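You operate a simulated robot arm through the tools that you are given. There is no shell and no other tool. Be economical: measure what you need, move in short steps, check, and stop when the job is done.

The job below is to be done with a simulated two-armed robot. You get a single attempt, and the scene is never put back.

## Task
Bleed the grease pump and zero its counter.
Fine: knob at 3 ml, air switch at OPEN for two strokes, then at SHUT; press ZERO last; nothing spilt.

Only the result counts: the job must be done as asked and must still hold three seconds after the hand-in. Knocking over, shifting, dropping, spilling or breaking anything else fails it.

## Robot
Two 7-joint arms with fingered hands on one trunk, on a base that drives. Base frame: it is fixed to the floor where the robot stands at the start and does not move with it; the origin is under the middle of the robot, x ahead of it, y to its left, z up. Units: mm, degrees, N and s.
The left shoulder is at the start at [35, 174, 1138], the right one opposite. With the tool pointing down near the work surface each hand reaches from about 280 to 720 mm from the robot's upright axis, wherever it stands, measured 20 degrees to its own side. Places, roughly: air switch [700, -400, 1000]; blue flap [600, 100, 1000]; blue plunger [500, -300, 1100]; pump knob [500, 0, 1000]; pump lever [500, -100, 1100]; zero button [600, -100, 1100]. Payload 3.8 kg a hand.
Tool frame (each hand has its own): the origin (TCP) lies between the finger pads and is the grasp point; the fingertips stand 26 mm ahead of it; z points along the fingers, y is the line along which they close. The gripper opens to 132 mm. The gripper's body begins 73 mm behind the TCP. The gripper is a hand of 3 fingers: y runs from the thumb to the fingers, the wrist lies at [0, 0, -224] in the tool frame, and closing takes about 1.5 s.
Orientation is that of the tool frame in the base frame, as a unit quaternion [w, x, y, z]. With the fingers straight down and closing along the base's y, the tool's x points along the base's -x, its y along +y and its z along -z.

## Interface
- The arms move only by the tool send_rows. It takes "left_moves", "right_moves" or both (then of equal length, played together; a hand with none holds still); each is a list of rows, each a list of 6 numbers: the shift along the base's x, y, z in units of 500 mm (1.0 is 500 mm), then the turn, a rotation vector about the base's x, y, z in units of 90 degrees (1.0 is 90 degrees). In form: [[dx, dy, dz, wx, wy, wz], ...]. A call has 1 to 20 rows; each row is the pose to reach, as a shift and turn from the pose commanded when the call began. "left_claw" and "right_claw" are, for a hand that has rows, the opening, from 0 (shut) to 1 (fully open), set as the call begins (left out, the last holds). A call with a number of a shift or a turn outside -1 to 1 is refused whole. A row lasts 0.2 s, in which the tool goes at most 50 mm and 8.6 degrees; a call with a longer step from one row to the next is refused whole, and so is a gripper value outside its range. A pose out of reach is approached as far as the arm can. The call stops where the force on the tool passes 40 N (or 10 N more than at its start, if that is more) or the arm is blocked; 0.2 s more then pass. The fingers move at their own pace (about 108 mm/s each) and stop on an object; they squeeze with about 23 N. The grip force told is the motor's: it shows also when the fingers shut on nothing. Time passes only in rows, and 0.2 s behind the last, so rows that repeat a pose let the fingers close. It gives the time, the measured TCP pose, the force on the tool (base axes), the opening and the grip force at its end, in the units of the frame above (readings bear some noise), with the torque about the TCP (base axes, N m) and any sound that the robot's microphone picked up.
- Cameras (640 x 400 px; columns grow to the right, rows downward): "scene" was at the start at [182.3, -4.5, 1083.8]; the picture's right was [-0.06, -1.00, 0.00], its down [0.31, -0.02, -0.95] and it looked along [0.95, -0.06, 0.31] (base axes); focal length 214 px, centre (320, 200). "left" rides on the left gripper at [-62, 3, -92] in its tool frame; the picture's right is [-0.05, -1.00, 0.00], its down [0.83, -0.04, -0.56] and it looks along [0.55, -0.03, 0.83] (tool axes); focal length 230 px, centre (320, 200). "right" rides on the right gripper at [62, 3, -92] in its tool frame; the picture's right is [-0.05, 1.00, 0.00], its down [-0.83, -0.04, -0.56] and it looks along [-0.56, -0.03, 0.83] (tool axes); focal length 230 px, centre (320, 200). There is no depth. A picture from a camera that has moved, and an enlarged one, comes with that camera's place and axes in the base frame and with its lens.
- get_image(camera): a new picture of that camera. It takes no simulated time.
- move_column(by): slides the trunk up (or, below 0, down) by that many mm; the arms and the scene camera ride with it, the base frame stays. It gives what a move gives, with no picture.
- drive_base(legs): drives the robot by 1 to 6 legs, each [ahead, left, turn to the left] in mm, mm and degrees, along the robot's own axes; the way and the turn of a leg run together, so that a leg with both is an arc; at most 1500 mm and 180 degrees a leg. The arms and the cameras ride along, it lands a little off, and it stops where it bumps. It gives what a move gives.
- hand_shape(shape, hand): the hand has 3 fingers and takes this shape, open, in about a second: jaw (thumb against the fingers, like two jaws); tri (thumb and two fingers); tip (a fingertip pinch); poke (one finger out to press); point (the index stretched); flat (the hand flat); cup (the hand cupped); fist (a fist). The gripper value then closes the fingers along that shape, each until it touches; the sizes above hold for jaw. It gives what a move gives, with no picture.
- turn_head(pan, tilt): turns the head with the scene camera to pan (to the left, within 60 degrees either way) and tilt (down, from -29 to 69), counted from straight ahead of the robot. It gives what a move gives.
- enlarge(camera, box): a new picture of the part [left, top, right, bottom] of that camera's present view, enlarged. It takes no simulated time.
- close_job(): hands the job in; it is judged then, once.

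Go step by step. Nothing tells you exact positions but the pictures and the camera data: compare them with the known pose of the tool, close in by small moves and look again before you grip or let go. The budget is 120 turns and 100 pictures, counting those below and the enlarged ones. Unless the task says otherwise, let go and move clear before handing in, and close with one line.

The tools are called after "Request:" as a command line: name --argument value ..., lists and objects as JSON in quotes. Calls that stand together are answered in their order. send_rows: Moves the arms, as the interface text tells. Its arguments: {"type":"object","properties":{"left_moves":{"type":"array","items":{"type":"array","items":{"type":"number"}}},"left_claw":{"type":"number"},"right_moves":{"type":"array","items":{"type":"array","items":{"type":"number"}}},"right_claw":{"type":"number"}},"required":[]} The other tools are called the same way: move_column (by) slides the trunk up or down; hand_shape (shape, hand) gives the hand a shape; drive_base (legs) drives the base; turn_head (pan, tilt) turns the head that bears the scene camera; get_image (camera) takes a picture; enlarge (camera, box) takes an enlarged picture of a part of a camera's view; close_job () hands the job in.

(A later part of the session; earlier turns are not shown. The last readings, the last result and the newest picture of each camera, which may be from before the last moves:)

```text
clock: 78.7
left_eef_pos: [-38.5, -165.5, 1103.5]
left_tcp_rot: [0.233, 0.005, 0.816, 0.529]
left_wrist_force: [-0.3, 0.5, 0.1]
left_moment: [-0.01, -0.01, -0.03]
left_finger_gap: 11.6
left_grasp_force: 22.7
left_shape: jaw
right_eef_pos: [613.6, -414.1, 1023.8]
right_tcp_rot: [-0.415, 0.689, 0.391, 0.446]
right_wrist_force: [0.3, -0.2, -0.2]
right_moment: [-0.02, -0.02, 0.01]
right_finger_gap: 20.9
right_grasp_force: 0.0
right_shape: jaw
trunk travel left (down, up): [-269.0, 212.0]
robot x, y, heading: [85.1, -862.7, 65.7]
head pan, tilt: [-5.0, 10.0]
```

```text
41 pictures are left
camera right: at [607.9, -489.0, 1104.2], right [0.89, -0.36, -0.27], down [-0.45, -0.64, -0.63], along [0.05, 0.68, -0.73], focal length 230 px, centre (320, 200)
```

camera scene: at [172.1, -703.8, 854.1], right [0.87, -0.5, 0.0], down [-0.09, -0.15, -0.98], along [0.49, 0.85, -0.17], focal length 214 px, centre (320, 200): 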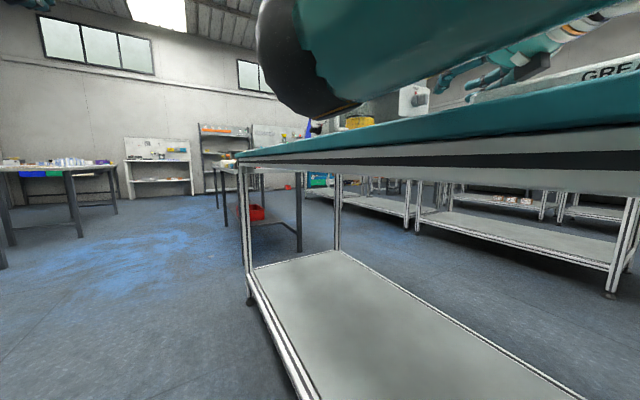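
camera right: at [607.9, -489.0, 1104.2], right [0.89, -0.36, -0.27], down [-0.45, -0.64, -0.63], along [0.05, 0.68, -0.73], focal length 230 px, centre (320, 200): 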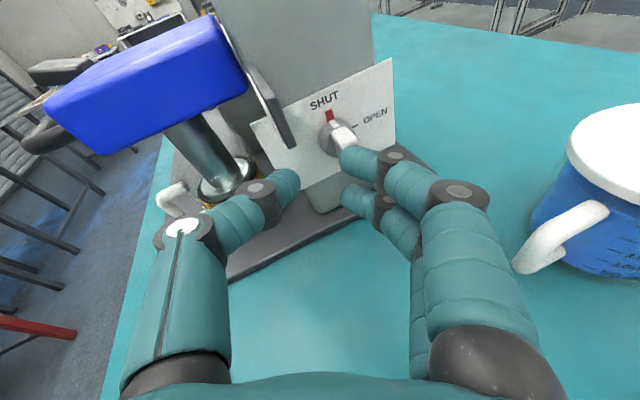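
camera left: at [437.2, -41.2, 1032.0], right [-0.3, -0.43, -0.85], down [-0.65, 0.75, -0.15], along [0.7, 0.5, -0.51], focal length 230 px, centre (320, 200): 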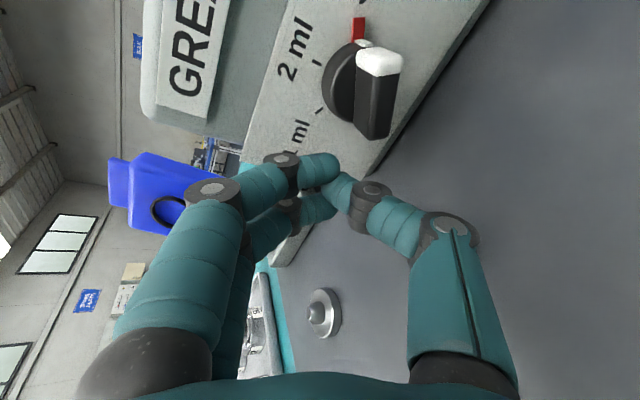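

The switch stayed at SHUT; the grip slipped. I'll withdraw a bit and form the one-finger "poke" shape for pushing.

Request:
send_rows --right_moves '[[-0.01, -0.05, 0.02, 0, 0, 0], [-0.02, -0.1, 0.04, 0, 0, 0]]'

Request:
hand_shape --hand "right" --shape "poke"

Request:
get_image --camera "right"

```text
clock: 79.3
left_eef_pos: [-24.2, -169.5, 1105.7]
left_tcp_rot: [0.232, 0.009, 0.815, 0.531]
left_wrist_force: [-0.4, -0.6, 0.4]
left_moment: [0.03, 0.03, 0.02]
left_finger_gap: 11.6
left_grasp_force: 23.0
left_shape: jaw
right_eef_pos: [618.0, -472.6, 1038.1]
right_tcp_rot: [-0.413, 0.694, 0.386, 0.445]
right_wrist_force: [-0.1, 0.5, 0.4]
right_moment: [-0.02, -0.01, 0.0]
right_finger_gap: 21.3
right_grasp_force: 0.1
right_shape: jaw
trunk travel left (down, up): [-269.0, 212.0]
robot x, y, heading: [89.3, -865.4, 65.4]
head pan, tilt: [-5.0, 10.0]
```

```text
clock: 80.2
left_eef_pos: [-26.4, -171.1, 1106.6]
left_tcp_rot: [0.231, 0.008, 0.815, 0.531]
left_wrist_force: [0.3, 0.9, 0.1]
left_moment: [0.02, 0.01, 0.0]
left_finger_gap: 12.0
left_grasp_force: 23.6
left_shape: jaw
right_eef_pos: [618.6, -474.2, 1039.4]
right_tcp_rot: [-0.411, 0.695, 0.384, 0.448]
right_wrist_force: [-0.3, 0.4, 1.2]
right_moment: [0.0, 0.0, 0.0]
right_finger_gap: 0.0
right_grasp_force: 0.2
right_shape: poke
trunk travel left (down, up): [-269.0, 212.0]
robot x, y, heading: [87.8, -861.2, 65.3]
head pan, tilt: [-5.0, 10.0]
```

```text
40 pictures are left
camera right: at [612.8, -549.1, 1119.6], right [0.89, -0.37, -0.28], down [-0.46, -0.63, -0.62], along [0.06, 0.68, -0.73], focal length 230 px, centre (320, 200)
```

right: 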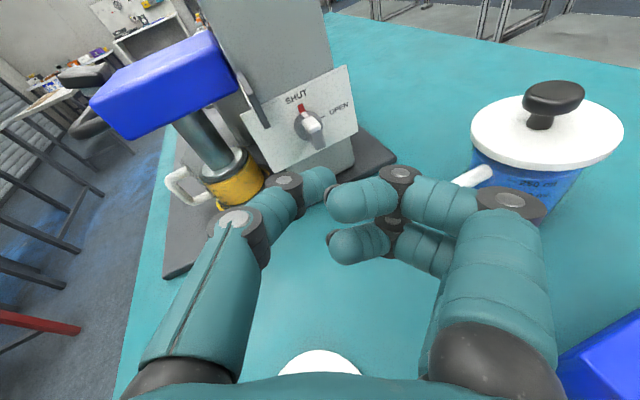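

In the poke shape the thumb is stretched along the tool axis, with its tip 26 mm ahead of the TCP. I'll level the roll so the thumb passes under the sign and bring the tip to the left of the bar.

Request:
send_rows --right_moves '[[0, 0.03, -0.015, 0, -0.075, 0], [0, 0.06, -0.03, 0, -0.15, 0], [0, 0.1, -0.047, 0, -0.222, 0], [0, 0.148, -0.047, 0, -0.222, 0], [0, 0.148, -0.047, 0, -0.222, 0]]'

Request:
get_image --camera "right"

```text
clock: 81.4
left_eef_pos: [-24.1, -167.6, 1105.8]
left_tcp_rot: [0.229, 0.009, 0.816, 0.53]
left_wrist_force: [-0.2, -1.4, 0.3]
left_moment: [0.0, -0.01, 0.0]
left_finger_gap: 11.7
left_grasp_force: 22.9
left_shape: jaw
right_eef_pos: [622.9, -396.3, 1010.6]
right_tcp_rot: [-0.338, 0.608, 0.45, 0.559]
right_wrist_force: [-0.1, 0.4, -0.4]
right_moment: [-0.02, 0.0, 0.0]
right_finger_gap: 0.0
right_grasp_force: 0.0
right_shape: poke
trunk travel left (down, up): [-269.0, 212.0]
robot x, y, heading: [94.1, -860.1, 65.3]
head pan, tilt: [-5.0, 10.0]
```

```text
39 pictures are left
camera right: at [589.0, -471.7, 1085.6], right [0.93, -0.37, 0.04], down [-0.22, -0.63, -0.74], along [0.3, 0.68, -0.67], focal length 230 px, centre (320, 200)
```

right: 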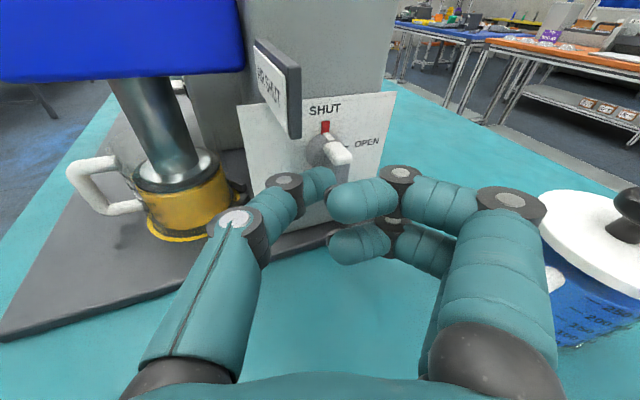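

Request:
send_rows --right_moves '[[-0.008, 0.02, 0.006, 0, 0, 0], [-0.008, 0.05, 0.008, 0, 0, 0], [0.006, 0.05, 0.014, 0, 0, 0], [0.015, 0.05, 0.019, 0, 0, 0], [0.024, 0.05, 0.024, 0, 0, 0], [0.034, 0.05, 0.027, 0, 0, 0], [0.044, 0.05, 0.027, 0, 0, 0]]'

Request:
get_image --camera "right"

```text
clock: 83.0
left_eef_pos: [-23.8, -167.9, 1105.7]
left_tcp_rot: [0.229, 0.009, 0.816, 0.53]
left_wrist_force: [0.4, 0.4, 0.5]
left_moment: [-0.01, -0.01, -0.04]
left_finger_gap: 11.9
left_grasp_force: 22.6
left_shape: jaw
right_eef_pos: [645.0, -371.6, 1024.7]
right_tcp_rot: [-0.338, 0.608, 0.451, 0.559]
right_wrist_force: [-1.8, -0.9, 0.2]
right_moment: [-0.02, 0.01, 0.01]
right_finger_gap: 0.2
right_grasp_force: 0.1
right_shape: poke
trunk travel left (down, up): [-269.0, 212.0]
robot x, y, heading: [90.5, -862.3, 65.0]
head pan, tilt: [-5.0, 10.0]
```

```text
38 pictures are left
camera right: at [611.1, -445.5, 1098.5], right [0.93, -0.37, 0.04], down [-0.22, -0.63, -0.74], along [0.3, 0.68, -0.67], focal length 230 px, centre (320, 200)
```

right: 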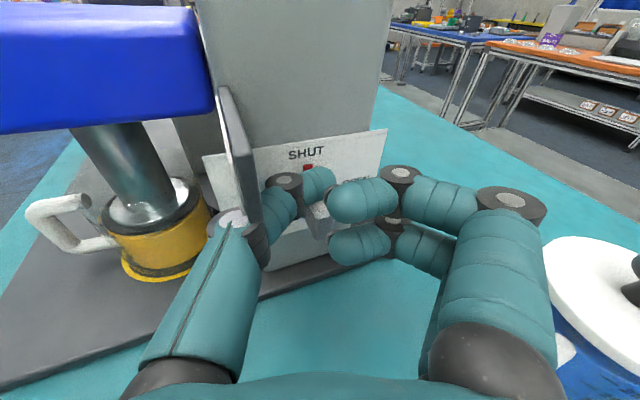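

Request:
enlarge --camera "right" --box '[260, 130, 380, 250]'

```text
3.33 times, centred on (320, 190) of right
camera zoom: at [611.1, -445.5, 1098.5], right [0.93, -0.37, 0.04], down [-0.22, -0.63, -0.74], along [0.3, 0.68, -0.67], focal length 767 px, centre (320, 233)
```

zoom: 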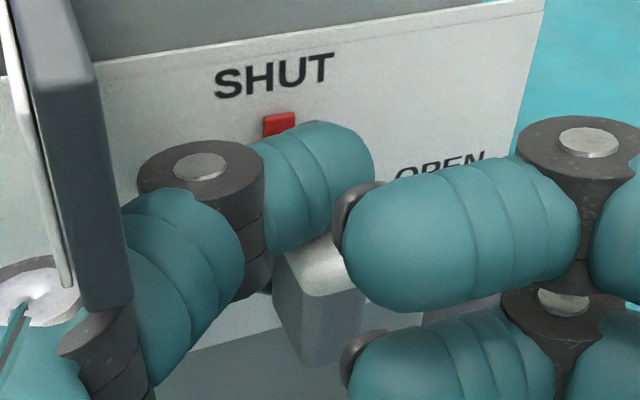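

The tip slid over the top of the bar. I'll back out, re-enter lower on its left, and push along a lower arc.

Request:
send_rows --right_moves '[[0, -0.056, 0, 0, 0, 0], [-0.03, -0.056, -0.012, 0, 0, 0], [-0.054, -0.056, -0.024, 0, 0, 0], [-0.054, 0.004, -0.024, 0, 0, 0], [-0.042, 0.004, -0.024, 0, 0, 0], [-0.03, 0.004, -0.022, 0, 0, 0], [-0.023, 0.004, -0.017, 0, 0, 0], [-0.016, 0.004, -0.013, 0, 0, 0], [-0.008, 0.004, -0.011, 0, 0, 0], [0, 0.004, -0.011, 0, 0, 0], [0.008, 0.004, -0.012, 0, 0, 0], [0.014, 0.004, -0.016, 0, 0, 0]]'

Request:
get_image --camera "right"

```text
clock: 85.6
left_eef_pos: [-26.6, -170.5, 1106.5]
left_tcp_rot: [0.23, 0.008, 0.816, 0.53]
left_wrist_force: [0.2, -0.1, 0.4]
left_moment: [0.01, -0.01, 0.01]
left_finger_gap: 12.0
left_grasp_force: 22.6
left_shape: jaw
right_eef_pos: [649.5, -372.2, 1022.3]
right_tcp_rot: [-0.339, 0.606, 0.449, 0.563]
right_wrist_force: [-0.9, 0.2, 22.1]
right_moment: [0.47, -0.08, 0.02]
right_finger_gap: 0.3
right_grasp_force: 0.1
right_shape: poke
trunk travel left (down, up): [-269.0, 212.0]
robot x, y, heading: [93.2, -859.4, 65.2]
head pan, tilt: [-5.0, 10.0]
```

```text
36 pictures are left
camera right: at [615.2, -446.1, 1095.0], right [0.93, -0.37, 0.04], down [-0.22, -0.63, -0.75], along [0.31, 0.68, -0.66], focal length 230 px, centre (320, 200)
```

right: 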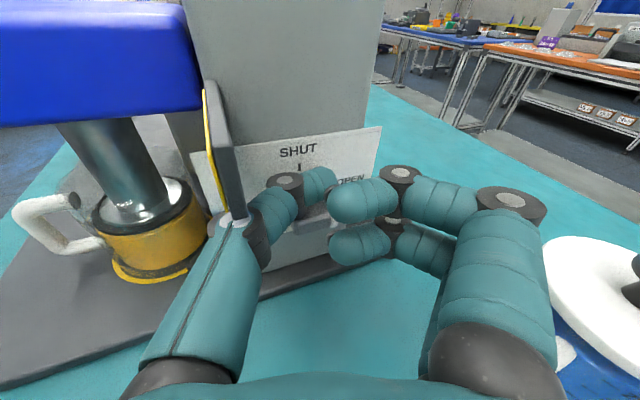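

Request:
enlarge --camera "right" --box '[180, 80, 400, 260]'

```text
2.22 times, centred on (290, 170) of right
camera zoom: at [615.2, -446.1, 1095.0], right [0.93, -0.37, 0.04], down [-0.22, -0.63, -0.75], along [0.31, 0.68, -0.66], focal length 511 px, centre (387, 267)
```

zoom: 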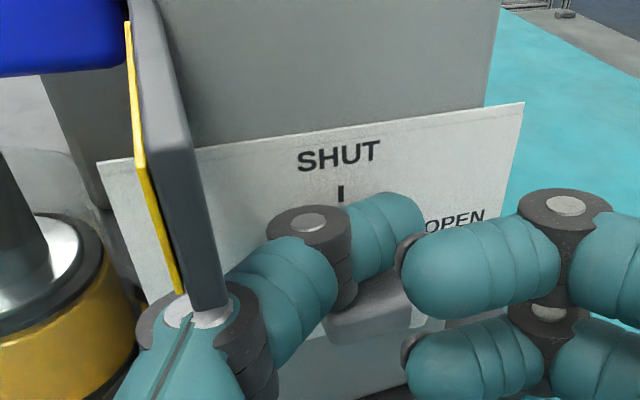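

The bar has turned and the indicator changed to yellow (AIR OPEN). I'll back out and verify.

Request:
send_rows --right_moves '[[0, -0.01, 0.008, 0, 0, 0], [-0.01, -0.06, 0.01, 0, 0, 0], [-0.03, -0.13, 0.02, 0, 0, 0], [-0.05, -0.18, 0.04, 0, 0, 0]]'

Request:
enlarge --camera "right" --box '[220, 50, 400, 190]'

```text
clock: 86.6
left_eef_pos: [-24.4, -168.5, 1105.8]
left_tcp_rot: [0.229, 0.009, 0.816, 0.53]
left_wrist_force: [-0.2, 0.2, 0.8]
left_moment: [0.01, 0.02, 0.0]
left_finger_gap: 11.7
left_grasp_force: 23.1
left_shape: jaw
right_eef_pos: [624.2, -460.8, 1036.0]
right_tcp_rot: [-0.338, 0.609, 0.451, 0.558]
right_wrist_force: [0.4, -0.5, -0.4]
right_moment: [0.0, -0.01, 0.02]
right_finger_gap: 0.3
right_grasp_force: 0.0
right_shape: poke
trunk travel left (down, up): [-269.0, 212.0]
robot x, y, heading: [85.9, -860.0, 65.0]
head pan, tilt: [-5.0, 10.0]
```

```text
2.86 times, centred on (310, 120) of right
camera zoom: at [590.8, -535.0, 1109.9], right [0.93, -0.37, 0.04], down [-0.22, -0.63, -0.74], along [0.3, 0.68, -0.67], focal length 657 px, centre (349, 429)
```

zoom: 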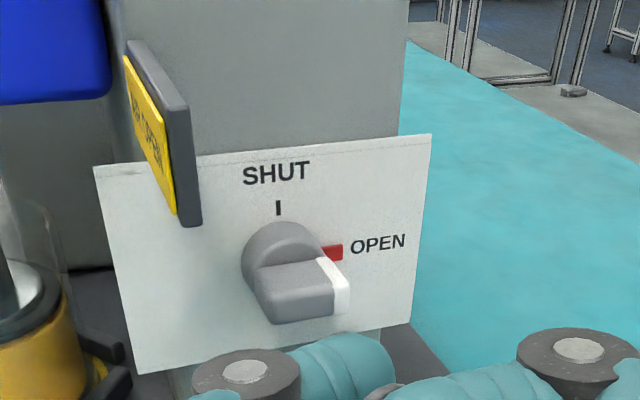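

The air switch is at OPEN (sign yellow). Next, the lever: I'll raise the trunk again, fold both hands into compact tool-down poses, then drive back in front of the pump.

Request:
move_column --by 170

Request:
send_rows --right_moves '[[-0.024, -0.026, 0.004, -0.07, 0.029, 0], [-0.048, -0.05, 0.008, -0.14, 0.058, 0], [-0.07, -0.075, 0.01, -0.21, 0.086, 0], [-0.094, -0.1, 0.01, -0.28, 0.115, 0], [-0.118, -0.125, 0.01, -0.35, 0.144, 0], [-0.14, -0.15, 0.01, -0.42, 0.172, 0], [-0.165, -0.175, 0.01, -0.49, 0.201, 0], [-0.188, -0.2, 0.01, -0.56, 0.23, 0], [-0.21, -0.225, 0.01, -0.63, 0.259, 0], [-0.235, -0.25, 0.01, -0.7, 0.287, 0], [-0.26, -0.275, 0.01, -0.77, 0.316, 0], [-0.28, -0.3, 0.01, -0.839, 0.345, 0]]' --left_moves '[[-0.01, -0.023, 0, -0.068, -0.01, 0.053], [-0.021, -0.045, 0, -0.136, -0.021, 0.107], [-0.032, -0.068, 0, -0.203, -0.031, 0.16], [-0.042, -0.09, 0, -0.271, -0.042, 0.214], [-0.053, -0.113, 0, -0.339, -0.052, 0.267], [-0.063, -0.136, 0, -0.407, -0.062, 0.321], [-0.074, -0.158, 0, -0.475, -0.073, 0.374], [-0.085, -0.181, 0, -0.543, -0.083, 0.428], [-0.095, -0.204, 0, -0.61, -0.094, 0.481], [-0.106, -0.226, 0, -0.678, -0.104, 0.535], [-0.117, -0.249, 0, -0.746, -0.115, 0.588], [-0.127, -0.272, 0, -0.814, -0.125, 0.642]]'

```text
clock: 88.6
left_eef_pos: [-22.8, -168.0, 1274.9]
left_tcp_rot: [0.229, 0.01, 0.817, 0.529]
left_wrist_force: [-0.2, 0.4, 0.4]
left_moment: [0.01, -0.03, -0.04]
left_finger_gap: 11.5
left_grasp_force: 22.7
left_shape: jaw
right_eef_pos: [624.9, -457.2, 1206.3]
right_tcp_rot: [-0.338, 0.609, 0.45, 0.559]
right_wrist_force: [-0.3, 0.6, 0.0]
right_moment: [0.04, -0.01, 0.0]
right_finger_gap: 0.0
right_grasp_force: 0.0
right_shape: poke
trunk travel left (down, up): [-439.0, 42.0]
robot x, y, heading: [92.7, -863.5, 65.0]
head pan, tilt: [-5.0, 10.0]
```

```text
clock: 91.2
left_eef_pos: [-87.2, -302.0, 1275.4]
left_tcp_rot: [-0.006, -0.538, 0.843, -0.002]
left_wrist_force: [0.9, 0.5, 0.4]
left_moment: [-0.01, 0.03, 0.01]
left_finger_gap: 11.8
left_grasp_force: 22.8
left_shape: jaw
right_eef_pos: [484.7, -610.7, 1210.7]
right_tcp_rot: [0.0, 0.804, 0.595, -0.001]
right_wrist_force: [0.1, 0.2, -0.9]
right_moment: [-0.02, -0.01, 0.0]
right_finger_gap: 0.0
right_grasp_force: 0.1
right_shape: poke
trunk travel left (down, up): [-439.0, 42.0]
robot x, y, heading: [88.2, -864.3, 65.3]
head pan, tilt: [-5.0, 10.0]
```

Request:
drive_base --legs '[[-62, 134, 0], [0, 0, -65], [0, 560, 0]]'

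Request:
turn_head --pan 0 --tilt 5

Request:
get_image --camera "scene"

```text
clock: 101.0
left_eef_pos: [391.7, 92.4, 1275.6]
left_tcp_rot: [-0.004, 0.011, 1.0, 0.003]
left_wrist_force: [0.7, -0.4, -0.1]
left_moment: [-0.02, 0.05, -0.01]
left_finger_gap: 11.6
left_grasp_force: 22.9
left_shape: jaw
right_eef_pos: [340.0, -553.8, 1210.1]
right_tcp_rot: [0.0, 0.998, 0.057, 0.0]
right_wrist_force: [-0.3, -0.6, 0.8]
right_moment: [0.02, 0.0, -0.01]
right_finger_gap: 0.0
right_grasp_force: 0.0
right_shape: poke
trunk travel left (down, up): [-439.0, 42.0]
robot x, y, heading: [-48.3, -292.0, -1.3]
head pan, tilt: [-5.0, 10.0]
```

```text
clock: 101.6
left_eef_pos: [392.6, 93.2, 1274.8]
left_tcp_rot: [-0.005, 0.011, 1.0, 0.003]
left_wrist_force: [0.2, -0.1, -0.7]
left_moment: [-0.01, 0.02, 0.01]
left_finger_gap: 11.6
left_grasp_force: 23.4
left_shape: jaw
right_eef_pos: [339.7, -554.6, 1210.4]
right_tcp_rot: [-0.001, 0.998, 0.057, 0.0]
right_wrist_force: [0.3, 0.1, 0.2]
right_moment: [0.0, -0.01, 0.01]
right_finger_gap: 0.2
right_grasp_force: 0.1
right_shape: poke
trunk travel left (down, up): [-439.0, 42.0]
robot x, y, heading: [-49.5, -294.2, -1.0]
head pan, tilt: [0.0, 5.0]
```

```text
33 pictures are left
camera scene: at [147.0, -296.1, 1049.2], right [-0.02, -1.0, 0.0], down [-0.09, 0.0, -1.0], along [1.0, -0.02, -0.09], focal length 214 px, centre (320, 200)
```

scene: 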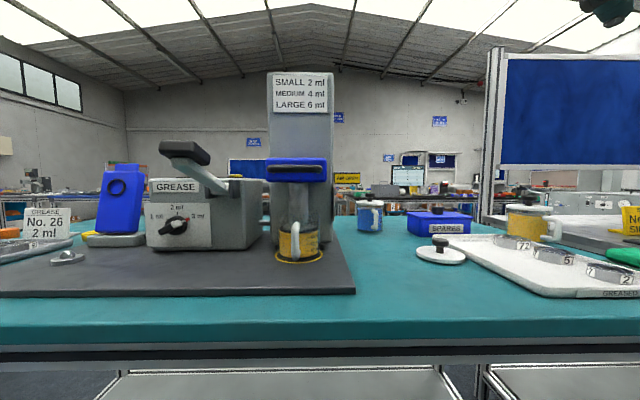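

The lever grip is confirmed near [428,-130,1088]. I'll bring the left hand, fingers closed and pointing down, above it.

Request:
send_rows --left_moves '[[0.01, -0.07, -0.03, 0, 0, 0], [0.02, -0.15, -0.06, 0, 0, 0], [0.03, -0.23, -0.09, 0, 0, 0], [0.05, -0.31, -0.12, 0, 0, 0], [0.065, -0.38, -0.16, 0, 0, 0], [0.075, -0.44, -0.21, 0, 0, 0], [0.075, -0.444, -0.25, 0, 0, 0]]'

Request:
get_image --camera "scene"

Request:
get_image --camera "left"

```text
clock: 103.2
left_eef_pos: [389.7, -72.6, 1170.5]
left_tcp_rot: [-0.003, 0.011, 1.0, 0.002]
left_wrist_force: [0.6, 0.3, 0.3]
left_moment: [-0.01, 0.02, 0.02]
left_finger_gap: 11.5
left_grasp_force: 23.6
left_shape: jaw
left hand out of reach, approached as far as the arm can: row 4, 5, 6, 7
right_eef_pos: [338.8, -553.6, 1211.6]
right_tcp_rot: [0.0, 0.998, 0.058, 0.001]
right_wrist_force: [-0.3, 1.1, 0.0]
right_moment: [-0.05, -0.01, 0.01]
right_finger_gap: 0.0
right_grasp_force: 0.1
right_shape: poke
trunk travel left (down, up): [-439.0, 42.0]
robot x, y, heading: [-49.5, -294.7, -1.1]
head pan, tilt: [0.0, 5.0]
```

```text
32 pictures are left
camera scene: at [146.2, -295.5, 1049.4], right [-0.02, -1.0, 0.0], down [-0.09, 0.0, -1.0], along [1.0, -0.02, -0.09], focal length 214 px, centre (320, 200)
```

scene: 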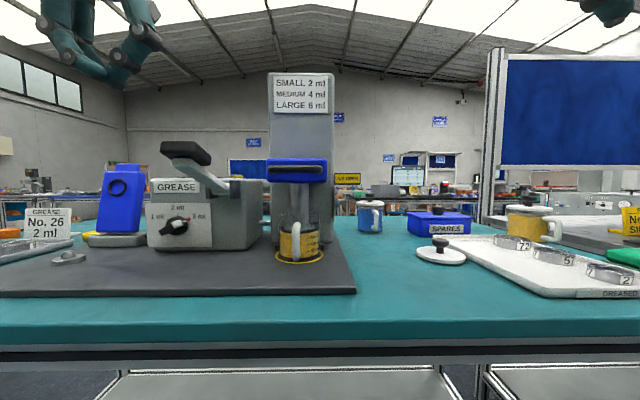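

```text
31 pictures are left
camera left: at [451.5, -70.5, 1263.3], right [0.03, -1.0, 0.0], down [-0.83, -0.03, 0.56], along [-0.56, -0.01, -0.83], focal length 230 px, centre (320, 200)
```

left: 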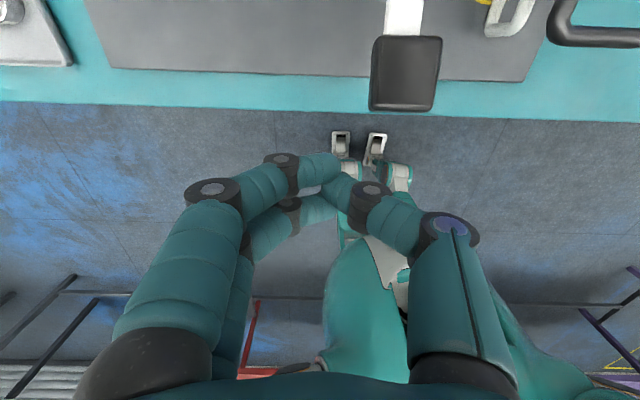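

The left arm is in an awkward posture. The right hand (one-finger poke, tool down) is well suited to press the lever, so I'll drive left to bring it in front of the pump.

Request:
drive_base --legs '[[0, 345, 1]]'

Request:
send_rows --right_moves '[[0.03, 0.03, -0.02, 0, 0, 0], [0.08, 0.06, -0.05, 0, 0, 0], [0.12, 0.1, -0.08, 0, 0, 0], [0.16, 0.14, -0.11, 0, 0, 0], [0.186, 0.16, -0.13, 0, 0, 0], [0.186, 0.16, -0.13, 0, 0, 0]]'

Request:
get_image --camera "right"

```text
clock: 106.8
left_eef_pos: [389.3, 278.2, 1170.2]
left_tcp_rot: [-0.004, 0.002, 1.0, 0.002]
left_wrist_force: [0.4, 0.5, 0.2]
left_moment: [-0.05, 0.0, 0.01]
left_finger_gap: 11.7
left_grasp_force: 23.0
left_shape: jaw
right_eef_pos: [348.2, -204.1, 1210.9]
right_tcp_rot: [0.0, 0.998, 0.068, 0.0]
right_wrist_force: [1.0, 0.3, -0.2]
right_moment: [0.02, 0.0, -0.03]
right_finger_gap: 0.1
right_grasp_force: 0.1
right_shape: poke
trunk travel left (down, up): [-439.0, 42.0]
robot x, y, heading: [-43.6, 50.0, 0.0]
head pan, tilt: [0.0, 5.0]
```

```text
clock: 108.2
left_eef_pos: [388.4, 278.0, 1171.8]
left_tcp_rot: [-0.005, 0.002, 1.0, 0.002]
left_wrist_force: [0.4, 0.1, 0.1]
left_moment: [0.01, -0.02, 0.02]
left_finger_gap: 11.6
left_grasp_force: 23.7
left_shape: jaw
right_eef_pos: [438.5, -124.6, 1146.2]
right_tcp_rot: [-0.001, 0.998, 0.067, 0.0]
right_wrist_force: [-0.5, 0.1, -0.5]
right_moment: [0.02, 0.0, 0.02]
right_finger_gap: 0.0
right_grasp_force: 0.1
right_shape: poke
trunk travel left (down, up): [-439.0, 42.0]
robot x, y, heading: [-48.4, 48.5, 0.0]
head pan, tilt: [0.0, 5.0]
```

```text
30 pictures are left
camera right: at [500.4, -119.7, 1238.7], right [0.08, -1.0, 0.0], down [-0.83, -0.07, 0.56], along [-0.55, -0.05, -0.83], focal length 230 px, centre (320, 200)
```

right: 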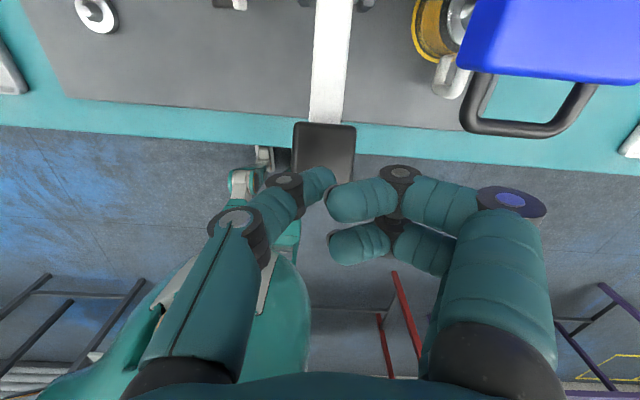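

The thumb tip is right over the grip pad. I'll press straight down until it stops.

Request:
send_rows --right_moves '[[0, 0, -0.03, 0, 0, 0], [0, 0, -0.06, 0, 0, 0], [0, 0, -0.09, 0, 0, 0], [-0.004, 0, -0.12, 0, 0, 0], [-0.006, 0, -0.15, 0, 0, 0], [-0.006, 0, -0.18, 0, 0, 0], [-0.002, 0, -0.21, 0, 0, 0], [0.004, 0, -0.235, 0, 0, 0], [0.01, 0, -0.26, 0, 0, 0]]'

Request:
get_image --camera "scene"

```text
clock: 109.8
left_eef_pos: [386.0, 279.3, 1170.7]
left_tcp_rot: [-0.003, 0.001, 1.0, 0.003]
left_wrist_force: [0.6, -0.3, -0.1]
left_moment: [-0.01, 0.0, 0.0]
left_finger_gap: 11.7
left_grasp_force: 22.9
left_shape: jaw
right_eef_pos: [435.3, -122.4, 1054.2]
right_tcp_rot: [-0.001, 0.998, 0.067, 0.004]
right_wrist_force: [-16.2, 3.5, 27.0]
right_moment: [-0.04, 0.25, -0.09]
right_finger_gap: 0.0
right_grasp_force: 0.1
right_shape: poke
trunk travel left (down, up): [-439.0, 42.0]
robot x, y, heading: [-47.0, 51.9, -0.2]
head pan, tilt: [0.0, 5.0]
stopped in row 7 (right hand): the force on the tool passed its limit at 44 N (the readings are from after the stop); the commanded pose is now the measured one
```

```text
29 pictures are left
camera scene: at [147.9, 51.2, 1049.9], right [0.0, -1.0, 0.0], down [-0.09, 0.0, -1.0], along [1.0, 0.0, -0.09], focal length 214 px, centre (320, 200)
```

scene: 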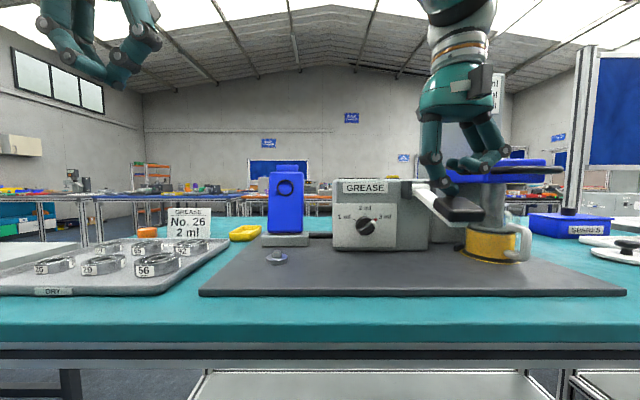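

The lever has swung down; I'll press a little more to see whether this is the end stop.

Request:
send_rows --right_moves '[[0.004, 0, -0.012, 0, 0, 0], [0.008, 0, -0.024, 0, 0, 0], [0.012, 0, -0.036, 0, 0, 0]]'

Request:
enlarge --camera "scene" --box '[320, 130, 560, 280]'

```text
clock: 110.2
left_eef_pos: [384.3, 278.8, 1171.9]
left_tcp_rot: [-0.004, 0.001, 1.0, 0.002]
left_wrist_force: [0.2, -0.3, 0.5]
left_moment: [0.02, 0.01, 0.0]
left_finger_gap: 11.9
left_grasp_force: 22.6
left_shape: jaw
right_eef_pos: [435.4, -120.5, 1052.4]
right_tcp_rot: [-0.002, 0.998, 0.068, 0.005]
right_wrist_force: [-22.3, 5.6, 32.0]
right_moment: [-0.1, 0.32, -0.11]
right_finger_gap: 0.0
right_grasp_force: 0.0
right_shape: poke
trunk travel left (down, up): [-439.0, 42.0]
robot x, y, heading: [-47.0, 48.1, 0.1]
head pan, tilt: [0.0, 5.0]
stopped in row 2 (right hand): the force on the tool passed its limit at 44 N (the readings are from after the stop); the commanded pose is now the measured one
```

```text
2.67 times, centred on (440, 205) of scene
camera zoom: at [146.5, 51.5, 1050.0], right [0.0, -1.0, 0.0], down [-0.08, 0.0, -1.0], along [1.0, 0.0, -0.08], focal length 572 px, centre (0, 187)
```

zoom: 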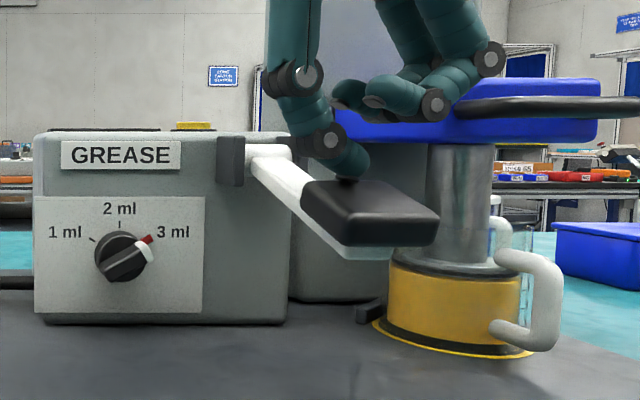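

Request:
send_rows --right_moves '[[-0.004, 0, 0.05, 0, 0, 0], [-0.006, 0, 0.1, 0, 0, 0], [-0.004, 0, 0.15, 0, 0, 0], [0, 0, 0.2, 0, 0, 0], [0, 0, 0.22, 0, 0, 0], [0, 0, 0.22, 0, 0, 0]]'

Request:
enlarge --camera "scene" --box '[320, 100, 560, 250]'

```text
clock: 111.6
left_eef_pos: [388.3, 278.2, 1170.7]
left_tcp_rot: [-0.005, 0.001, 1.0, 0.002]
left_wrist_force: [0.1, 0.8, 0.2]
left_moment: [0.03, 0.0, -0.02]
left_finger_gap: 11.9
left_grasp_force: 23.0
left_shape: jaw
right_eef_pos: [439.2, -121.8, 1155.4]
right_tcp_rot: [-0.002, 0.998, 0.068, 0.003]
right_wrist_force: [-0.4, 0.1, -1.6]
right_moment: [0.0, 0.01, 0.01]
right_finger_gap: 0.0
right_grasp_force: 0.0
right_shape: poke
trunk travel left (down, up): [-439.0, 42.0]
robot x, y, heading: [-49.8, 45.9, -0.1]
head pan, tilt: [0.0, 5.0]
```

```text
2.67 times, centred on (440, 175) of scene
camera zoom: at [149.9, 50.9, 1049.1], right [0.0, -1.0, 0.0], down [-0.09, 0.0, -1.0], along [1.0, 0.0, -0.09], focal length 572 px, centre (0, 267)
```

zoom: 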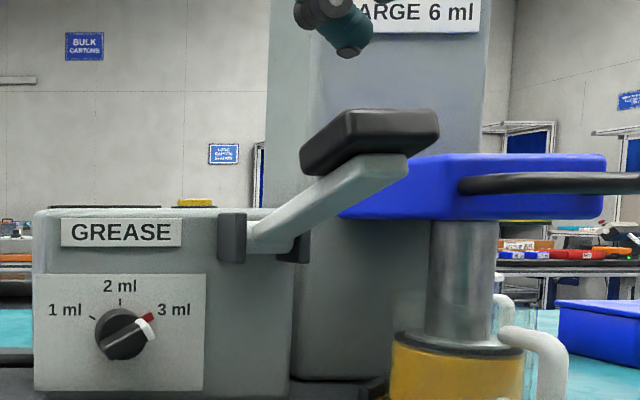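

The lever sprang back up. I'll look at the counter to see whether that stroke was counted.

Request:
send_rows --right_moves '[[0.06, 0.04, 0.06, 0, 0, 0], [0.14, 0.08, 0.1, 0, 0, 0], [0.23, 0.11, 0.12, 0, 0, 0], [0.32, 0.11, 0.12, 0, 0, 0], [0.4, 0.11, 0.12, 0, 0, 0], [0.442, 0.11, 0.12, 0, 0, 0], [0.442, 0.11, 0.12, 0, 0, 0]]'

Request:
get_image --camera "right"

```text
clock: 113.2
left_eef_pos: [389.2, 279.8, 1169.3]
left_tcp_rot: [-0.005, 0.001, 1.0, 0.003]
left_wrist_force: [0.1, 0.5, 0.5]
left_moment: [0.01, -0.02, -0.01]
left_finger_gap: 11.7
left_grasp_force: 23.0
left_shape: jaw
right_eef_pos: [574.3, -75.2, 1190.6]
right_tcp_rot: [-0.002, 0.998, 0.069, 0.003]
right_wrist_force: [-0.6, -0.8, -0.2]
right_moment: [-0.03, 0.02, -0.01]
right_finger_gap: 0.0
right_grasp_force: 0.0
right_shape: poke
right hand out of reach, approached as far as the arm can: row 4, 5, 6, 7
trunk travel left (down, up): [-439.0, 42.0]
robot x, y, heading: [-44.4, 53.9, 0.0]
head pan, tilt: [0.0, 5.0]
```

```text
26 pictures are left
camera right: at [635.4, -70.0, 1282.6], right [0.09, -1.0, 0.0], down [-0.83, -0.07, 0.55], along [-0.55, -0.04, -0.84], focal length 230 px, centre (320, 200)
```

right: 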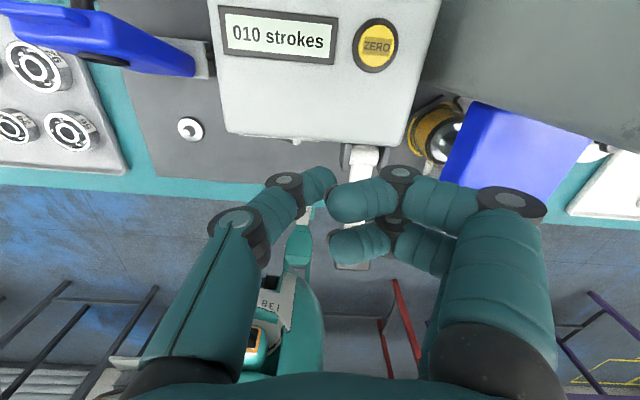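

The counter reads 010: one stroke counted. I'll repeat exactly the same press.

Request:
send_rows --right_moves '[[-0.08, -0.02, 0.0, 0, 0, 0], [-0.16, -0.05, 0, 0, 0, 0], [-0.22, -0.08, -0.02, 0, 0, 0], [-0.27, -0.095, -0.07, 0, 0, 0], [-0.272, -0.097, -0.1, 0, 0, 0], [-0.274, -0.097, -0.13, 0, 0, 0], [-0.278, -0.097, -0.16, 0, 0, 0], [-0.28, -0.097, -0.19, 0, 0, 0], [-0.28, -0.097, -0.22, 0, 0, 0], [-0.278, -0.097, -0.25, 0, 0, 0], [-0.275, -0.097, -0.28, 0, 0, 0], [-0.272, -0.097, -0.3, 0, 0, 0]]'

```text
clock: 115.8
left_eef_pos: [384.0, 278.8, 1173.3]
left_tcp_rot: [-0.003, 0.001, 1.0, 0.002]
left_wrist_force: [-0.4, -0.9, -1.1]
left_moment: [0.01, -0.01, -0.02]
left_finger_gap: 11.7
left_grasp_force: 23.1
left_shape: jaw
right_eef_pos: [434.4, -124.6, 1053.8]
right_tcp_rot: [-0.003, 0.998, 0.069, 0.008]
right_wrist_force: [-20.6, 6.6, 31.6]
right_moment: [0.0, 0.31, -0.11]
right_finger_gap: 0.0
right_grasp_force: 0.1
right_shape: poke
trunk travel left (down, up): [-439.0, 42.0]
robot x, y, heading: [-47.8, 47.8, -0.2]
head pan, tilt: [0.0, 5.0]
stopped in row 12 (right hand): the force on the tool passed its limit at 43 N (the readings are from after the stop); the commanded pose is now the measured one
```

It reached the same depth. A small extra press as before, then lift and read the counter.

Request:
send_rows --right_moves '[[0.004, 0, -0.012, 0, 0, 0], [0.008, 0, -0.024, 0, 0, 0]]'

Request:
send_rows --right_moves '[[-0.004, 0, 0.05, 0, 0, 0], [-0.006, 0, 0.1, 0, 0, 0], [-0.004, 0, 0.15, 0, 0, 0], [0, 0, 0.2, 0, 0, 0], [0.04, 0.04, 0.26, 0, 0, 0], [0.11, 0.07, 0.28, 0, 0, 0], [0.2, 0.1, 0.28, 0, 0, 0], [0.28, 0.1, 0.28, 0, 0, 0]]'

Request:
get_image --camera "right"

```text
clock: 116.2
left_eef_pos: [383.8, 278.8, 1172.3]
left_tcp_rot: [-0.003, 0.0, 1.0, 0.003]
left_wrist_force: [0.8, 0.7, -0.7]
left_moment: [-0.03, -0.01, -0.02]
left_finger_gap: 11.8
left_grasp_force: 23.1
left_shape: jaw
right_eef_pos: [436.3, -123.9, 1052.0]
right_tcp_rot: [-0.005, 0.998, 0.068, 0.009]
right_wrist_force: [-21.5, 5.8, 33.1]
right_moment: [-0.14, 0.4, -0.18]
right_finger_gap: 0.0
right_grasp_force: 0.0
right_shape: poke
trunk travel left (down, up): [-439.0, 42.0]
robot x, y, heading: [-47.0, 54.3, -0.1]
head pan, tilt: [0.0, 5.0]
stopped in row 2 (right hand): the force on the tool passed its limit at 51 N (the readings are from after the stop); the commanded pose is now the measured one
```

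```text
clock: 118.0
left_eef_pos: [388.1, 275.1, 1170.0]
left_tcp_rot: [-0.005, 0.002, 1.0, 0.004]
left_wrist_force: [0.2, -0.8, -0.3]
left_moment: [0.02, 0.02, 0.0]
left_finger_gap: 11.4
left_grasp_force: 23.7
left_shape: jaw
right_eef_pos: [576.7, -79.0, 1184.5]
right_tcp_rot: [-0.006, 0.998, 0.067, 0.006]
right_wrist_force: [0.3, -0.8, 0.1]
right_moment: [0.06, 0.01, 0.03]
right_finger_gap: 0.0
right_grasp_force: 0.0
right_shape: poke
right hand out of reach, approached as far as the arm can: row 8
trunk travel left (down, up): [-439.0, 42.0]
robot x, y, heading: [-44.6, 50.1, -0.0]
head pan, tilt: [0.0, 5.0]
```

```text
25 pictures are left
camera right: at [638.1, -73.9, 1277.1], right [0.08, -1.0, -0.01], down [-0.84, -0.08, 0.54], along [-0.54, -0.04, -0.84], focal length 230 px, centre (320, 200)
```

right: 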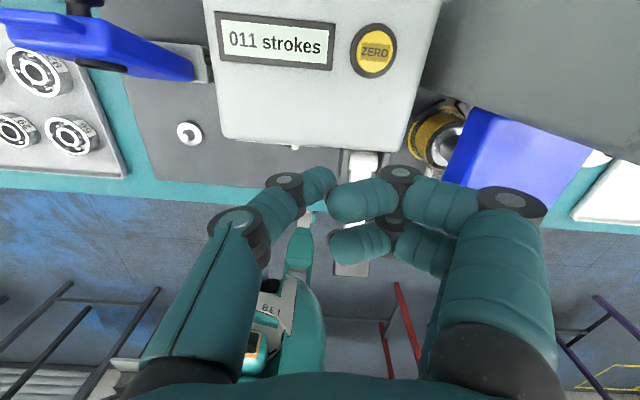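

The counter reads 011: two strokes with air OPEN are done. Now back to the air switch: I'll fold the right hand and retrace the drive.

Request:
send_rows --right_moves '[[-0.08, -0.03, 0.02, 0, 0, 0], [-0.17, -0.06, 0.04, 0, 0, 0], [-0.25, -0.1, 0.05, 0, 0, 0], [-0.33, -0.14, 0.05, 0, 0, 0], [-0.4, -0.19, 0.05, 0, 0, 0], [-0.466, -0.25, 0.05, 0, 0, 0]]'

Request:
drive_base --legs '[[0, -912, 0], [0, 0, 65], [62, -134, 0]]'

Request:
turn_head --pan -5 --tilt 10

Request:
get_image --camera "scene"

```text
clock: 119.4
left_eef_pos: [387.9, 277.8, 1170.9]
left_tcp_rot: [-0.005, 0.001, 1.0, 0.003]
left_wrist_force: [0.5, 0.1, 0.5]
left_moment: [0.03, -0.04, 0.01]
left_finger_gap: 11.6
left_grasp_force: 23.3
left_shape: jaw
right_eef_pos: [341.0, -201.7, 1208.7]
right_tcp_rot: [-0.005, 0.998, 0.069, 0.007]
right_wrist_force: [-0.6, -1.1, -0.3]
right_moment: [0.0, -0.02, -0.02]
right_finger_gap: 0.0
right_grasp_force: 0.1
right_shape: poke
trunk travel left (down, up): [-439.0, 42.0]
robot x, y, heading: [-47.8, 54.4, 0.1]
head pan, tilt: [0.0, 5.0]
```

```text
clock: 132.1
left_eef_pos: [88.4, -387.8, 1170.4]
left_tcp_rot: [-0.004, -0.519, 0.855, -0.001]
left_wrist_force: [-0.9, -0.2, 0.4]
left_moment: [0.05, 0.02, -0.02]
left_finger_gap: 11.5
left_grasp_force: 22.7
left_shape: jaw
right_eef_pos: [494.1, -648.0, 1209.7]
right_tcp_rot: [-0.007, 0.816, 0.578, 0.003]
right_wrist_force: [0.6, 0.5, 0.3]
right_moment: [-0.03, 0.06, 0.01]
right_finger_gap: 0.0
right_grasp_force: 0.0
right_shape: poke
trunk travel left (down, up): [-439.0, 42.0]
robot x, y, heading: [89.5, -880.9, 62.9]
head pan, tilt: [0.0, 5.0]
```

```text
clock: 132.7
left_eef_pos: [89.5, -388.9, 1171.1]
left_tcp_rot: [-0.005, -0.519, 0.855, 0.0]
left_wrist_force: [0.4, -0.2, 0.3]
left_moment: [-0.02, 0.03, -0.02]
left_finger_gap: 11.4
left_grasp_force: 22.6
left_shape: jaw
right_eef_pos: [494.0, -648.7, 1208.6]
right_tcp_rot: [-0.007, 0.816, 0.578, 0.004]
right_wrist_force: [0.9, 0.7, -0.5]
right_moment: [-0.03, -0.02, 0.03]
right_finger_gap: 0.2
right_grasp_force: 0.0
right_shape: poke
trunk travel left (down, up): [-439.0, 42.0]
robot x, y, heading: [91.3, -877.2, 62.9]
head pan, tilt: [-5.0, 10.0]
```

```text
24 pictures are left
camera scene: at [189.3, -707.3, 1041.1], right [0.85, -0.53, 0.0], down [-0.09, -0.15, -0.98], along [0.52, 0.83, -0.17], focal length 214 px, centre (320, 200)
```

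scene: 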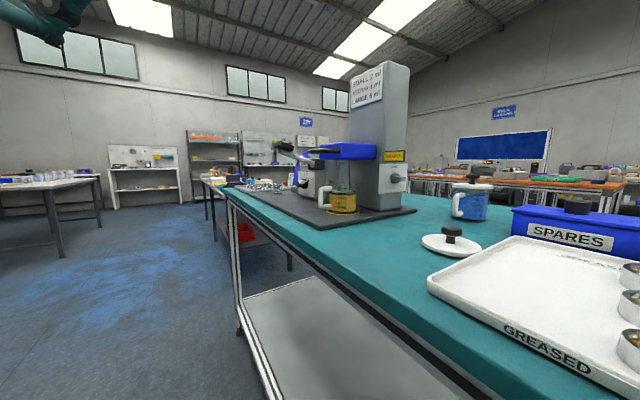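

Same station again; the sign shows AIR OPEN in yellow. I'll swing the hand to point at the switch and lower the trunk as before.

Request:
send_rows --right_moves '[[0.022, 0.032, 0, 0.07, -0.029, 0.003], [0.043, 0.064, 0, 0.14, -0.058, 0.005], [0.065, 0.095, 0, 0.21, -0.086, 0.008], [0.087, 0.127, 0, 0.28, -0.115, 0.01], [0.108, 0.159, 0, 0.35, -0.144, 0.013], [0.13, 0.19, 0, 0.42, -0.172, 0.015], [0.152, 0.222, 0, 0.49, -0.201, 0.018], [0.173, 0.254, 0, 0.56, -0.23, 0.02], [0.195, 0.286, 0, 0.63, -0.259, 0.023], [0.217, 0.318, 0, 0.7, -0.287, 0.025], [0.238, 0.35, 0, 0.77, -0.316, 0.028], [0.26, 0.37, 0, 0.839, -0.345, 0.03]]'

Request:
move_column --by -165

Request:
get_image --camera "right"

```text
clock: 135.3
left_eef_pos: [87.1, -389.1, 1171.8]
left_tcp_rot: [-0.005, -0.52, 0.854, 0.0]
left_wrist_force: [-0.6, -0.1, 0.4]
left_moment: [-0.01, -0.05, -0.01]
left_finger_gap: 11.6
left_grasp_force: 23.0
left_shape: jaw
right_eef_pos: [622.1, -464.9, 1210.4]
right_tcp_rot: [-0.355, 0.598, 0.455, 0.556]
right_wrist_force: [-0.5, -0.1, -0.8]
right_moment: [-0.03, -0.03, -0.01]
right_finger_gap: 0.1
right_grasp_force: 0.0
right_shape: poke
trunk travel left (down, up): [-439.0, 42.0]
robot x, y, heading: [93.7, -879.0, 63.1]
head pan, tilt: [-5.0, 10.0]
```

```text
clock: 137.2
left_eef_pos: [87.8, -388.4, 1007.3]
left_tcp_rot: [-0.005, -0.52, 0.854, 0.0]
left_wrist_force: [0.3, -0.4, -0.6]
left_moment: [-0.03, -0.01, -0.01]
left_finger_gap: 11.8
left_grasp_force: 22.5
left_shape: jaw
right_eef_pos: [623.1, -464.5, 1045.5]
right_tcp_rot: [-0.355, 0.599, 0.454, 0.555]
right_wrist_force: [0.2, -0.5, 0.5]
right_moment: [0.0, -0.01, -0.03]
right_finger_gap: 0.0
right_grasp_force: 0.0
right_shape: poke
trunk travel left (down, up): [-274.0, 207.0]
robot x, y, heading: [89.8, -878.4, 62.7]
head pan, tilt: [-5.0, 10.0]
```

```text
23 pictures are left
camera right: at [593.3, -541.0, 1118.2], right [0.94, -0.34, 0.03], down [-0.21, -0.63, -0.75], along [0.28, 0.7, -0.66], focal length 230 px, centre (320, 200)
```

right: 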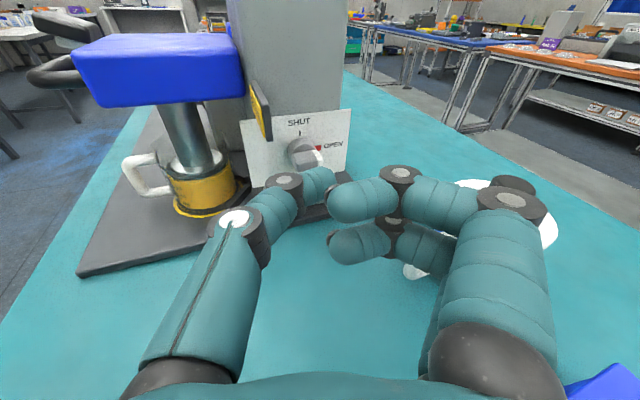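

Request:
send_rows --right_moves '[[0.012, 0.06, -0.018, 0, 0, 0], [0.026, 0.131, -0.036, 0, 0, 0], [0.026, 0.187, -0.036, 0, 0, 0], [0.018, 0.187, -0.044, 0, 0, 0], [0.008, 0.187, -0.056, 0, 0, 0], [0, 0.187, -0.068, 0, 0, 0], [-0.003, 0.187, -0.075, 0, 0, 0], [-0.004, 0.187, -0.082, 0, 0, 0], [-0.003, 0.187, -0.09, 0, 0, 0], [-0.001, 0.187, -0.097, 0, 0, 0], [0.004, 0.187, -0.103, 0, 0, 0], [0.01, 0.187, -0.105, 0, 0, 0]]'

Request:
get_image --camera "right"

```text
clock: 139.8
left_eef_pos: [89.1, -388.6, 1005.4]
left_tcp_rot: [-0.005, -0.52, 0.854, 0.0]
left_wrist_force: [-0.4, 0.1, -0.3]
left_moment: [-0.04, 0.01, 0.02]
left_finger_gap: 11.9
left_grasp_force: 23.1
left_shape: jaw
right_eef_pos: [624.8, -367.6, 1012.1]
right_tcp_rot: [-0.352, 0.603, 0.457, 0.55]
right_wrist_force: [-3.8, -2.1, -0.2]
right_moment: [-0.01, 0.01, 0.02]
right_finger_gap: 0.1
right_grasp_force: 0.1
right_shape: poke
right hand out of reach, approached as far as the arm can: row 6, 7, 8, 9, 10, 11, 12
trunk travel left (down, up): [-274.0, 207.0]
robot x, y, heading: [93.0, -878.5, 62.5]
head pan, tilt: [-5.0, 10.0]
```

```text
22 pictures are left
camera right: at [594.4, -443.0, 1085.9], right [0.94, -0.34, 0.03], down [-0.21, -0.64, -0.74], along [0.27, 0.69, -0.67], focal length 230 px, centre (320, 200)
```

right: 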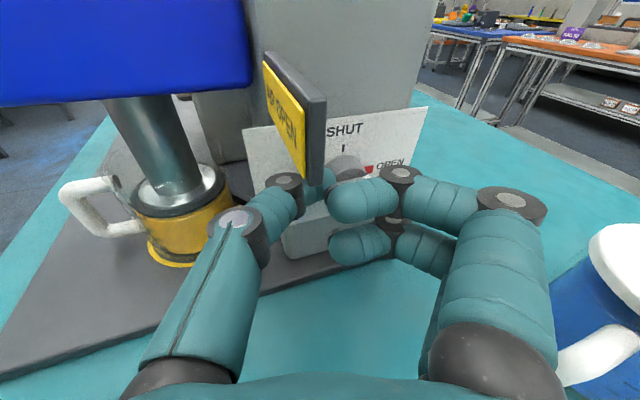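

The arm can't go lower by itself, so I'll lower the trunk in a small step to carry the fingertip down on the bar's tail.

Request:
move_column --by -10

Request:
enlarge --camera "right" --box '[240, 100, 440, 260]'

```text
clock: 140.4
left_eef_pos: [87.2, -388.3, 994.8]
left_tcp_rot: [-0.005, -0.52, 0.854, -0.001]
left_wrist_force: [-0.6, -0.1, 0.7]
left_moment: [0.0, -0.02, 0.0]
left_finger_gap: 11.5
left_grasp_force: 22.6
left_shape: jaw
right_eef_pos: [625.9, -365.9, 994.3]
right_tcp_rot: [-0.349, 0.609, 0.458, 0.546]
right_wrist_force: [-6.0, 0.5, -4.5]
right_moment: [-0.07, 0.08, 0.11]
right_finger_gap: 0.0
right_grasp_force: 0.0
right_shape: poke
trunk travel left (down, up): [-264.0, 217.0]
robot x, y, heading: [89.4, -882.1, 62.7]
head pan, tilt: [-5.0, 10.0]
```

```text
2.50 times, centred on (340, 180) of right
camera zoom: at [596.4, -439.9, 1069.2], right [0.94, -0.34, 0.03], down [-0.22, -0.65, -0.73], along [0.27, 0.68, -0.68], focal length 575 px, centre (270, 250)
```

zoom: 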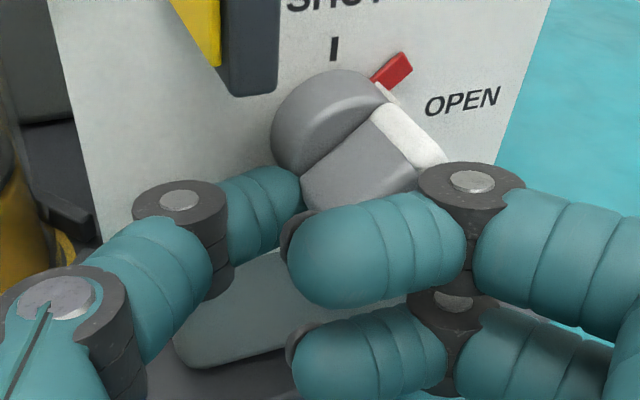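

The bar is halfway (45°). The fingertip is at the tail's lower left; pushing it toward +x will bring the tail under the axis.

Request:
send_rows --right_moves '[[0.008, 0, 0, 0, 0, 0], [0.016, 0, 0, 0, 0, 0], [0.024, 0, 0, 0, 0, 0], [0.03, 0, 0, 0, 0, 0]]'

Request:
enlarge --camera "right" --box '[240, 100, 440, 260]'

```text
clock: 141.4
left_eef_pos: [86.5, -388.6, 995.8]
left_tcp_rot: [-0.005, -0.519, 0.855, -0.001]
left_wrist_force: [-0.1, -0.7, -0.7]
left_moment: [-0.01, 0.01, -0.02]
left_finger_gap: 11.7
left_grasp_force: 22.6
left_shape: jaw
right_eef_pos: [636.7, -363.4, 993.1]
right_tcp_rot: [-0.35, 0.609, 0.463, 0.541]
right_wrist_force: [-29.4, -12.1, -23.0]
right_moment: [-0.42, 0.08, 0.52]
right_finger_gap: 0.1
right_grasp_force: 0.0
right_shape: poke
trunk travel left (down, up): [-264.0, 217.0]
robot x, y, heading: [91.9, -879.0, 62.6]
head pan, tilt: [-5.0, 10.0]
```

```text
2.50 times, centred on (340, 180) of right
camera zoom: at [608.4, -438.7, 1068.9], right [0.94, -0.34, 0.02], down [-0.22, -0.66, -0.72], along [0.26, 0.68, -0.69], focal length 575 px, centre (270, 250)
```

zoom: 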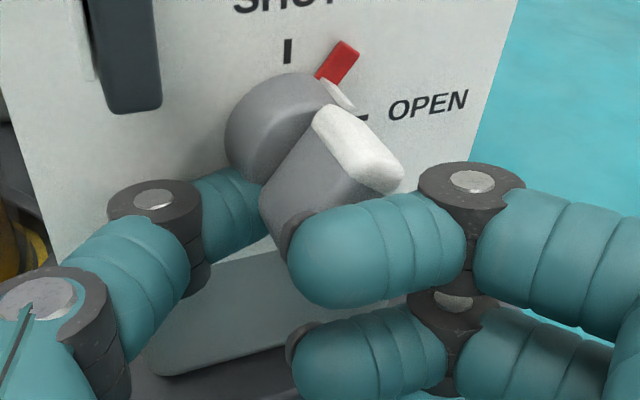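

It's within ~30° of SHUT, but now wedging under the tail's end. I'll ease back, raise the tip a little and push on the tail's side.

Request:
send_rows --right_moves '[[-0.016, 0, 0, 0, 0, 0], [-0.032, 0, 0.01, 0, 0, 0], [-0.034, 0, 0.026, 0, 0, 0], [-0.022, 0, 0.026, 0, 0, 0], [-0.01, 0, 0.024, 0, 0, 0], [0, 0, 0.018, 0, 0, 0], [0.01, 0, 0.012, 0, 0, 0], [0.018, 0, 0.01, 0, 0, 0]]'

Request:
enlarge --camera "right" --box '[240, 100, 440, 260]'

```text
clock: 143.1
left_eef_pos: [83.1, -391.8, 997.0]
left_tcp_rot: [-0.003, -0.52, 0.854, 0.0]
left_wrist_force: [0.4, 0.3, -0.5]
left_moment: [-0.02, 0.01, -0.01]
left_finger_gap: 11.7
left_grasp_force: 22.3
left_shape: jaw
right_eef_pos: [634.8, -364.1, 1011.3]
right_tcp_rot: [-0.359, 0.596, 0.463, 0.549]
right_wrist_force: [-34.0, -19.9, 3.3]
right_moment: [0.26, 0.17, 0.59]
right_finger_gap: 0.1
right_grasp_force: 0.1
right_shape: poke
trunk travel left (down, up): [-264.0, 217.0]
robot x, y, heading: [92.1, -880.0, 62.8]
head pan, tilt: [-5.0, 10.0]
stopped in row 8 (right hand): the force on the tool passed its limit at 55 N (the readings are from after the stop); the commanded pose is now the measured one
```

```text
2.50 times, centred on (340, 180) of right
camera zoom: at [606.9, -441.5, 1085.7], right [0.95, -0.32, 0.03], down [-0.19, -0.64, -0.75], along [0.26, 0.7, -0.67], focal length 575 px, centre (270, 250)
```

zoom: 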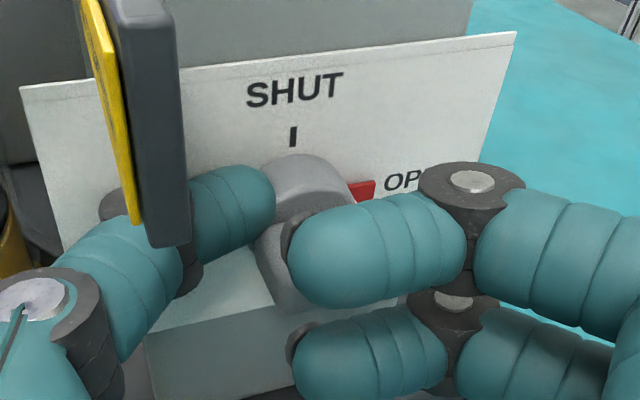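

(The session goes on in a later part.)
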